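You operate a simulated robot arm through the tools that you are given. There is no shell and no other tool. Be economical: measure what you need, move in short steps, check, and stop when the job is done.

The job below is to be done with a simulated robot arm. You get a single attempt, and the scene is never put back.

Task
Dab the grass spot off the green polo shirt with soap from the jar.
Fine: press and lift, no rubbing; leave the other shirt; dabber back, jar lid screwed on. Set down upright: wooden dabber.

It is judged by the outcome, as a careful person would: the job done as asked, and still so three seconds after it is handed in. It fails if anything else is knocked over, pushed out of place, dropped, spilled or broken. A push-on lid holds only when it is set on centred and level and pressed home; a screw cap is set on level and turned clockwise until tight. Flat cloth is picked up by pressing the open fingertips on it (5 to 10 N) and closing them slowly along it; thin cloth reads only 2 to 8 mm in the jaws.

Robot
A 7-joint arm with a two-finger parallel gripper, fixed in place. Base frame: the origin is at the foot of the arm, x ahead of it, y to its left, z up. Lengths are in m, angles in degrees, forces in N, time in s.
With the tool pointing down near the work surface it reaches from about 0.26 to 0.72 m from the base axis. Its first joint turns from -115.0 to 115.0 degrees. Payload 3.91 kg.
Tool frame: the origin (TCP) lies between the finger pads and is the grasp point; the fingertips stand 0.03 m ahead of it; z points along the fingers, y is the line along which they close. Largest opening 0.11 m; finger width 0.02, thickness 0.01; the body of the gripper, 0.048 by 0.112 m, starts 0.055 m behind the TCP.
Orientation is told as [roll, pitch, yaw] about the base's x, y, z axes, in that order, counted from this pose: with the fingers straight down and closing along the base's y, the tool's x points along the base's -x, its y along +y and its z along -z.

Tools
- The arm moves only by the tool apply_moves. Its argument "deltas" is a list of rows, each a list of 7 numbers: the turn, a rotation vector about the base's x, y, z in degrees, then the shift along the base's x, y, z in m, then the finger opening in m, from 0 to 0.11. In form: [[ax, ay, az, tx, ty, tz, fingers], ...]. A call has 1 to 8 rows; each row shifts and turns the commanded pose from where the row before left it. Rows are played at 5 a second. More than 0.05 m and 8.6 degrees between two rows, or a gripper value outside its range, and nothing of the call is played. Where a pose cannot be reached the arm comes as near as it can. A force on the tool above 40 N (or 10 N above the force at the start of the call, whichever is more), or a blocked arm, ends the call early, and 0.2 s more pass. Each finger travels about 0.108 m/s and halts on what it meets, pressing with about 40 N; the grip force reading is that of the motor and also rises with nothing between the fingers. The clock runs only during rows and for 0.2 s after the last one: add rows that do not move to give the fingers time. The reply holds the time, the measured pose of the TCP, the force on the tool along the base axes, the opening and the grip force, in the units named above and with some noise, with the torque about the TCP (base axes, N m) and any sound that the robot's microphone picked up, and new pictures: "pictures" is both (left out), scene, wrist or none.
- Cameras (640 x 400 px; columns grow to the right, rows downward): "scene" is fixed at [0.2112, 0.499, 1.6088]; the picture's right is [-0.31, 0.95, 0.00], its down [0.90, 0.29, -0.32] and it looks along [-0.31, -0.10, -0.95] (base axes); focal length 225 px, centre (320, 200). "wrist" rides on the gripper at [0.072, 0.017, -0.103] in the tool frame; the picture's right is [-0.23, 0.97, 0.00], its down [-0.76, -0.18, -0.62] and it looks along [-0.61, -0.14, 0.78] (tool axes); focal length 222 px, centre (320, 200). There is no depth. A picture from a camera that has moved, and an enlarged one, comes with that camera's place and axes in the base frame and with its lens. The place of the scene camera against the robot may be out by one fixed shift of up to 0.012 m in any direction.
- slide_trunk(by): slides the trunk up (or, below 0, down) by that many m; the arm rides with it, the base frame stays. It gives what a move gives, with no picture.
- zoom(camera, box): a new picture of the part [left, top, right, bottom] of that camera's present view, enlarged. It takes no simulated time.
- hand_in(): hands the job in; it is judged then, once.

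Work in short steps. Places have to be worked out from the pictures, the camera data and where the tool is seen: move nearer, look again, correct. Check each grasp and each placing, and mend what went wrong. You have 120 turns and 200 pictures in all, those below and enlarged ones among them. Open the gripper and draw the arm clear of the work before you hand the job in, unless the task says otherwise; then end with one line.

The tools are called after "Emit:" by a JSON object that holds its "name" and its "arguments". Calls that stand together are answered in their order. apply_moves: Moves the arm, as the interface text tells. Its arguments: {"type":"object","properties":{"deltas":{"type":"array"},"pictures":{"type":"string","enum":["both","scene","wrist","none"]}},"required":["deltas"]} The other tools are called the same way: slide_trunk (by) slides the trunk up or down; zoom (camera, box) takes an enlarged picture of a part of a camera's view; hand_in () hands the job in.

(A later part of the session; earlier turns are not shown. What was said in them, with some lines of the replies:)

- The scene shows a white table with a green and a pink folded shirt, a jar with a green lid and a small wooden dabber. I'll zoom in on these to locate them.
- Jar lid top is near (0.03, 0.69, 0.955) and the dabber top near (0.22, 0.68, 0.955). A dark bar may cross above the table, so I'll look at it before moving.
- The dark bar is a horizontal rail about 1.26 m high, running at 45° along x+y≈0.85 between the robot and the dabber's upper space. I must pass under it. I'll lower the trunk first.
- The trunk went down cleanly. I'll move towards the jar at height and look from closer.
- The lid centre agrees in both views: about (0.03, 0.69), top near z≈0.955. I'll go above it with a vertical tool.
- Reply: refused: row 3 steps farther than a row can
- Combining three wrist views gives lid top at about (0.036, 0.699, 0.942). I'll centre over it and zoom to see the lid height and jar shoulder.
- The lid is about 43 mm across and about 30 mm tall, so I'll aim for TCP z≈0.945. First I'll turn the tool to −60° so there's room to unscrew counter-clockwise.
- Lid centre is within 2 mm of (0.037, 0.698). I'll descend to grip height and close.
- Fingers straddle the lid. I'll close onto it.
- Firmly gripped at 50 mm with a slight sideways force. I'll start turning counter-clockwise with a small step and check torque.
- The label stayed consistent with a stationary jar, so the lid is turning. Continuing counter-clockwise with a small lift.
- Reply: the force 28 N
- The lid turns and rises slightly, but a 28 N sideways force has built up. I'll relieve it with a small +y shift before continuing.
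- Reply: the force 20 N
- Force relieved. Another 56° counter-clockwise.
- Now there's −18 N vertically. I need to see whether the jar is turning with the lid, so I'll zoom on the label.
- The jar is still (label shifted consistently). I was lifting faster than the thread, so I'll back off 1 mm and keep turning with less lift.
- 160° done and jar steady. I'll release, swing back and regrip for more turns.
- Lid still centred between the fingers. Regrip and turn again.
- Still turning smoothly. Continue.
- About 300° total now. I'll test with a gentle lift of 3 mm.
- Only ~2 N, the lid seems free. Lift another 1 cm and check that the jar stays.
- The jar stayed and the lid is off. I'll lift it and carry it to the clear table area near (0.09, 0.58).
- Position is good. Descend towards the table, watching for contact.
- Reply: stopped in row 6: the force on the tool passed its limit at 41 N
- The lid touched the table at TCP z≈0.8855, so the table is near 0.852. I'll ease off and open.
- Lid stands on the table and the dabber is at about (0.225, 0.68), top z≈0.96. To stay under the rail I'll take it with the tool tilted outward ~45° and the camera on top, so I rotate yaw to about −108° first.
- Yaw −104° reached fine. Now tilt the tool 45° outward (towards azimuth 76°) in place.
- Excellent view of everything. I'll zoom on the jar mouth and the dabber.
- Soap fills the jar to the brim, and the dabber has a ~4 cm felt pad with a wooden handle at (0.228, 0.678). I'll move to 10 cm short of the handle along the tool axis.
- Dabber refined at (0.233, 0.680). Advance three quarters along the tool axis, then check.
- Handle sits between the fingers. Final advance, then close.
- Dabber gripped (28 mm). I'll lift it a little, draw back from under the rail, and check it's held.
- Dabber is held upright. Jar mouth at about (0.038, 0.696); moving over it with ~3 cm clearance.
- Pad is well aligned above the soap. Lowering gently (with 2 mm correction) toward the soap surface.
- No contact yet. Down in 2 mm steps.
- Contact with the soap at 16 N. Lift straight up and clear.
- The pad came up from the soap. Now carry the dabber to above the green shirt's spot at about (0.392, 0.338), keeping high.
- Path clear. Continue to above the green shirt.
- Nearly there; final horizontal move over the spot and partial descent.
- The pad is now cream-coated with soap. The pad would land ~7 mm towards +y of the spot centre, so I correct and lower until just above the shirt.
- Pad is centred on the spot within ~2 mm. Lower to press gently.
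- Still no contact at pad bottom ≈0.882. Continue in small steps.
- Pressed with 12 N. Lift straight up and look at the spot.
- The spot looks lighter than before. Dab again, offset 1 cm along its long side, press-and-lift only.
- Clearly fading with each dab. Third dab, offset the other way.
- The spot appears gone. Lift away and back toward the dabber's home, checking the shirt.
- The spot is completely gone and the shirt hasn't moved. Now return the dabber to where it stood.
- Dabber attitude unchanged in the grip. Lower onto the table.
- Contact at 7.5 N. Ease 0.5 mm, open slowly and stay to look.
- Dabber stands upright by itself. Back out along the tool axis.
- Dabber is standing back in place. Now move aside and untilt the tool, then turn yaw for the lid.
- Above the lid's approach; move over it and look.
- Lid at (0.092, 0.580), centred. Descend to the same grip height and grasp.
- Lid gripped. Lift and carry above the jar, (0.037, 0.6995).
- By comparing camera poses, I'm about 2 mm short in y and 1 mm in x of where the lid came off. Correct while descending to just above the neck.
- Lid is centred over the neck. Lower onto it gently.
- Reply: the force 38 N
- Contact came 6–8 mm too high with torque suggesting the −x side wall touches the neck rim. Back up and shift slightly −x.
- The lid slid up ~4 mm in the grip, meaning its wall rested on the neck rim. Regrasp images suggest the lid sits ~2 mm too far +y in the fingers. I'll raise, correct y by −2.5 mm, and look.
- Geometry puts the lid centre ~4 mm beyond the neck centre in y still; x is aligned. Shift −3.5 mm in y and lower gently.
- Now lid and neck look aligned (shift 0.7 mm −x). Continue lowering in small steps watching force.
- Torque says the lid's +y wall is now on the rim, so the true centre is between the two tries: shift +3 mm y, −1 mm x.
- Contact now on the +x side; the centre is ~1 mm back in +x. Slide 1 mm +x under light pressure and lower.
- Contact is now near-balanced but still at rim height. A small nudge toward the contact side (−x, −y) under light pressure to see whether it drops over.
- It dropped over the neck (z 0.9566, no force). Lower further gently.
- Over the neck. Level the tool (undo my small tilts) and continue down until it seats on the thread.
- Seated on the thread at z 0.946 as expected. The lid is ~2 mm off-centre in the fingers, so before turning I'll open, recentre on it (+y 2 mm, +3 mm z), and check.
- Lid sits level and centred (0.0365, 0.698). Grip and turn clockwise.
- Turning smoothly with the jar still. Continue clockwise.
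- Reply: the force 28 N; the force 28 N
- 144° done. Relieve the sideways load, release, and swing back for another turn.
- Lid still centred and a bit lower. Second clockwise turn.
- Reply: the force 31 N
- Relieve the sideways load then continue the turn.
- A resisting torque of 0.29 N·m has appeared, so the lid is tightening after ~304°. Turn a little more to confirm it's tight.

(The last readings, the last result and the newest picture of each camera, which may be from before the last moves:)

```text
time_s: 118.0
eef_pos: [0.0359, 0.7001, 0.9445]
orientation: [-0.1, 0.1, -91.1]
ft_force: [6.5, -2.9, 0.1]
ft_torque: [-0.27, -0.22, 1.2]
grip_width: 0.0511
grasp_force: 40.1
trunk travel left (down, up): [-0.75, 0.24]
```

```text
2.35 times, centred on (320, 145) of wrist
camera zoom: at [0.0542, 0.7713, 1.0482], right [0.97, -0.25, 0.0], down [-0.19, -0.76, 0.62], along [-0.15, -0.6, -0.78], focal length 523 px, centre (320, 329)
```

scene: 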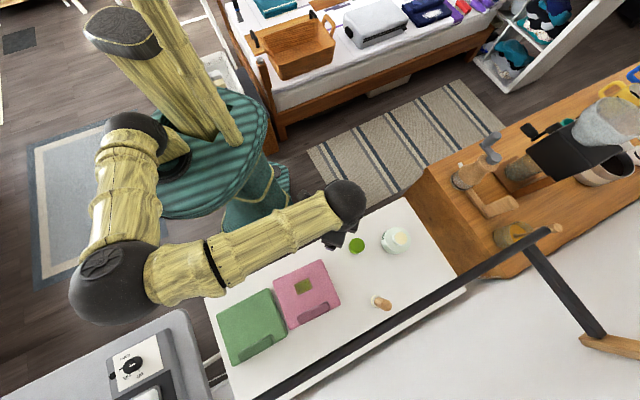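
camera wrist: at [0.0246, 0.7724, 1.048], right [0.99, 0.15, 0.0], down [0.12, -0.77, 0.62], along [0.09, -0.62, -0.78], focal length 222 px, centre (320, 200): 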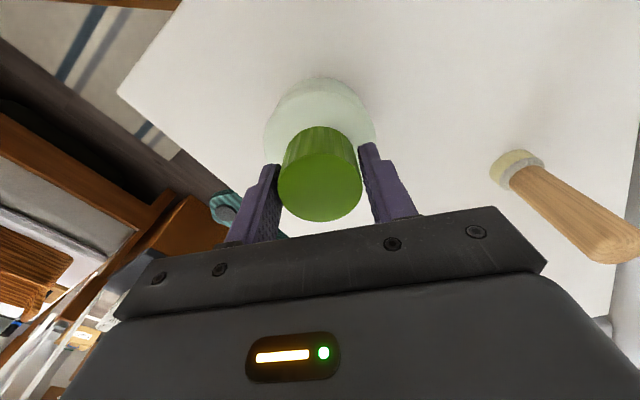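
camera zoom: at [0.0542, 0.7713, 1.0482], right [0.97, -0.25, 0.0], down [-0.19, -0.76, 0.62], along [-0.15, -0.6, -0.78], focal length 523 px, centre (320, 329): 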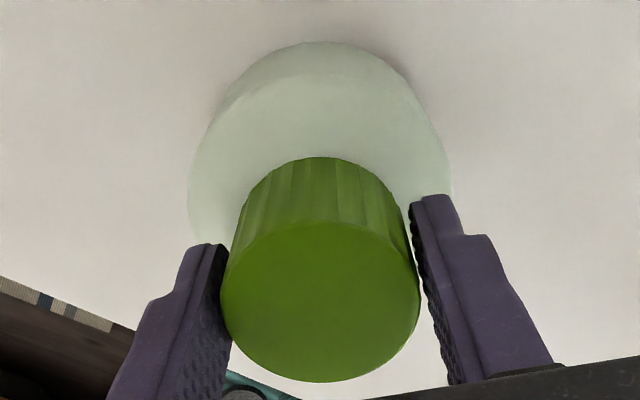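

Torque reached 1.2 N·m: the lid is tight. Open, raise straight up and look.

Emit:
{"name": "apply_moves", "arguments": {"deltas": [[0, 0, 0, 0, 0, 0, 0.06], [0, 0, 0, 0, 0, 0, 0.08], [0, 0, 0, 0, 0, 0.03, 0.08], [0, 0, 0, 0, 0, 0.04, 0.08], [0, 0, 0, 0, -0.03, 0.03, 0.08], [0, 0, 0, 0, -0.04, 0.01, 0.08], [0, 0, 0, 0, -0.05, 0, 0.08], [0, 0, 0, 0, -0.05, 0, 0.08]]}}

Emit:
{"name": "zoom", "arguments": {"camera": "scene", "box": [350, 210, 440, 320]}}

```text
time_s: 119.8
eef_pos: [0.0348, 0.5286, 1.0576]
orientation: [0.0, 0.1, -91.2]
ft_force: [0.4, -0.3, -0.3]
ft_torque: [0.0, 0.0, -0.02]
grip_width: 0.08
grasp_force: 0.1
trunk travel left (down, up): [-0.75, 0.24]
camera wrist: at [0.0544, 0.5996, 1.1601], right [0.97, -0.25, 0.0], down [-0.19, -0.76, 0.62], along [-0.15, -0.6, -0.78], focal length 222 px, centre (320, 200)
```

scene: 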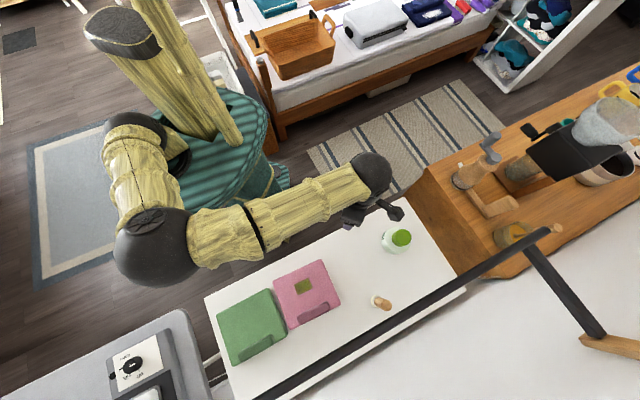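
wrist: 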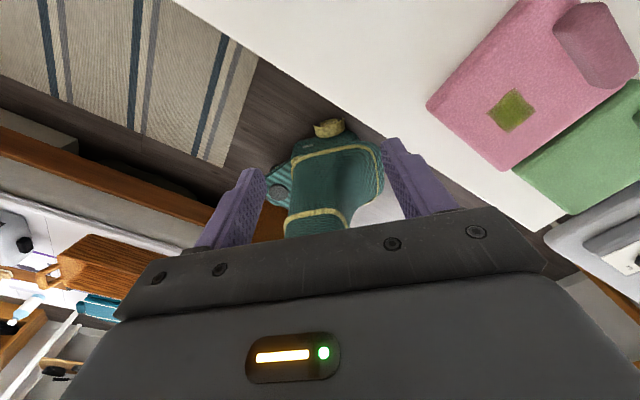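

```text
3.64 times, centred on (395, 265) of scene
camera zoom: at [0.2112, 0.499, 1.6088], right [-0.31, 0.95, 0.0], down [0.9, 0.29, -0.32], along [-0.31, -0.1, -0.95], focal length 819 px, centre (47, -36)
```

zoom: 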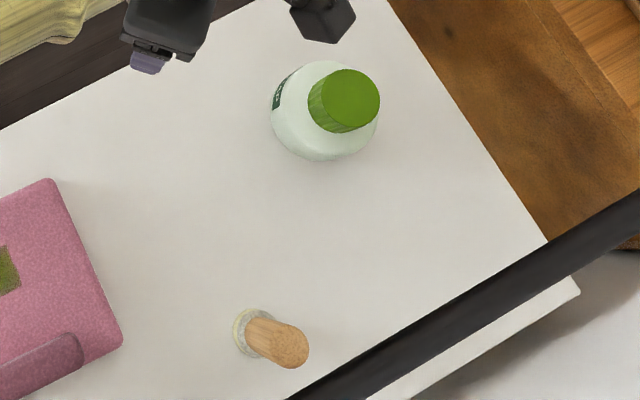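

The jar lid looks exactly as at the start, the dabber stands back in place, and both shirts are unmoved. I'll draw the arm clear of the table.

Emit:
{"name": "apply_moves", "arguments": {"deltas": [[0, 0, 0, 0, -0.035, 0.03, 0.09], [0, 0, 0, 0, -0.035, 0.03, 0.09], [0, 0, 0, 0, -0.035, 0.03, 0.09], [0, 0, 0, 0, -0.03, 0.03, 0.09], [0, 0, 0, 0, 0, 0, 0.09]], "pictures": "scene"}}

Emit:
{"name": "zoom", "arguments": {"camera": "scene", "box": [200, 200, 440, 370]}}

```text
time_s: 121.0
eef_pos: [0.0327, 0.3954, 1.174]
orientation: [0.0, 0.1, -91.0]
ft_force: [-0.2, 0.0, 0.4]
ft_torque: [0.0, 0.01, 0.0]
grip_width: 0.0899
grasp_force: 0.1
trunk travel left (down, up): [-0.75, 0.24]
```

scene: 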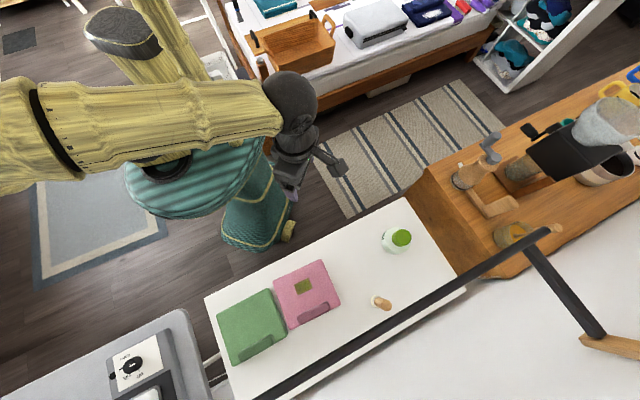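

```text
2.35 times, centred on (320, 285) of scene
camera zoom: at [0.2112, 0.499, 1.6088], right [-0.31, 0.95, 0.0], down [0.9, 0.29, -0.32], along [-0.31, -0.1, -0.95], focal length 530 px, centre (320, 0)
```

zoom: 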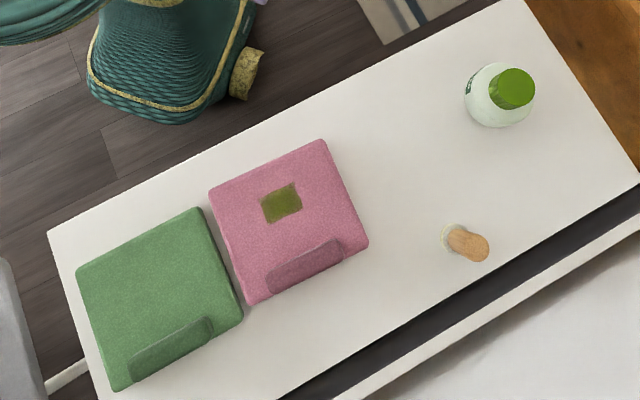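

The green shirt is clean, the pink one untouched, the lid screwed on tight, the dabber upright, and the arm is clear with the gripper open. Handing in.

Emit:
{"name": "hand_in", "arguments": {}}

```text
The job is handed in.
```

The grass spot is off the green polo: three press-and-lift dabs with soap from the jar, no rubbing. The pink shirt wasn't touched, the dabber stands upright within about 5 mm of where it was, and the jar lid is screwed on tight.
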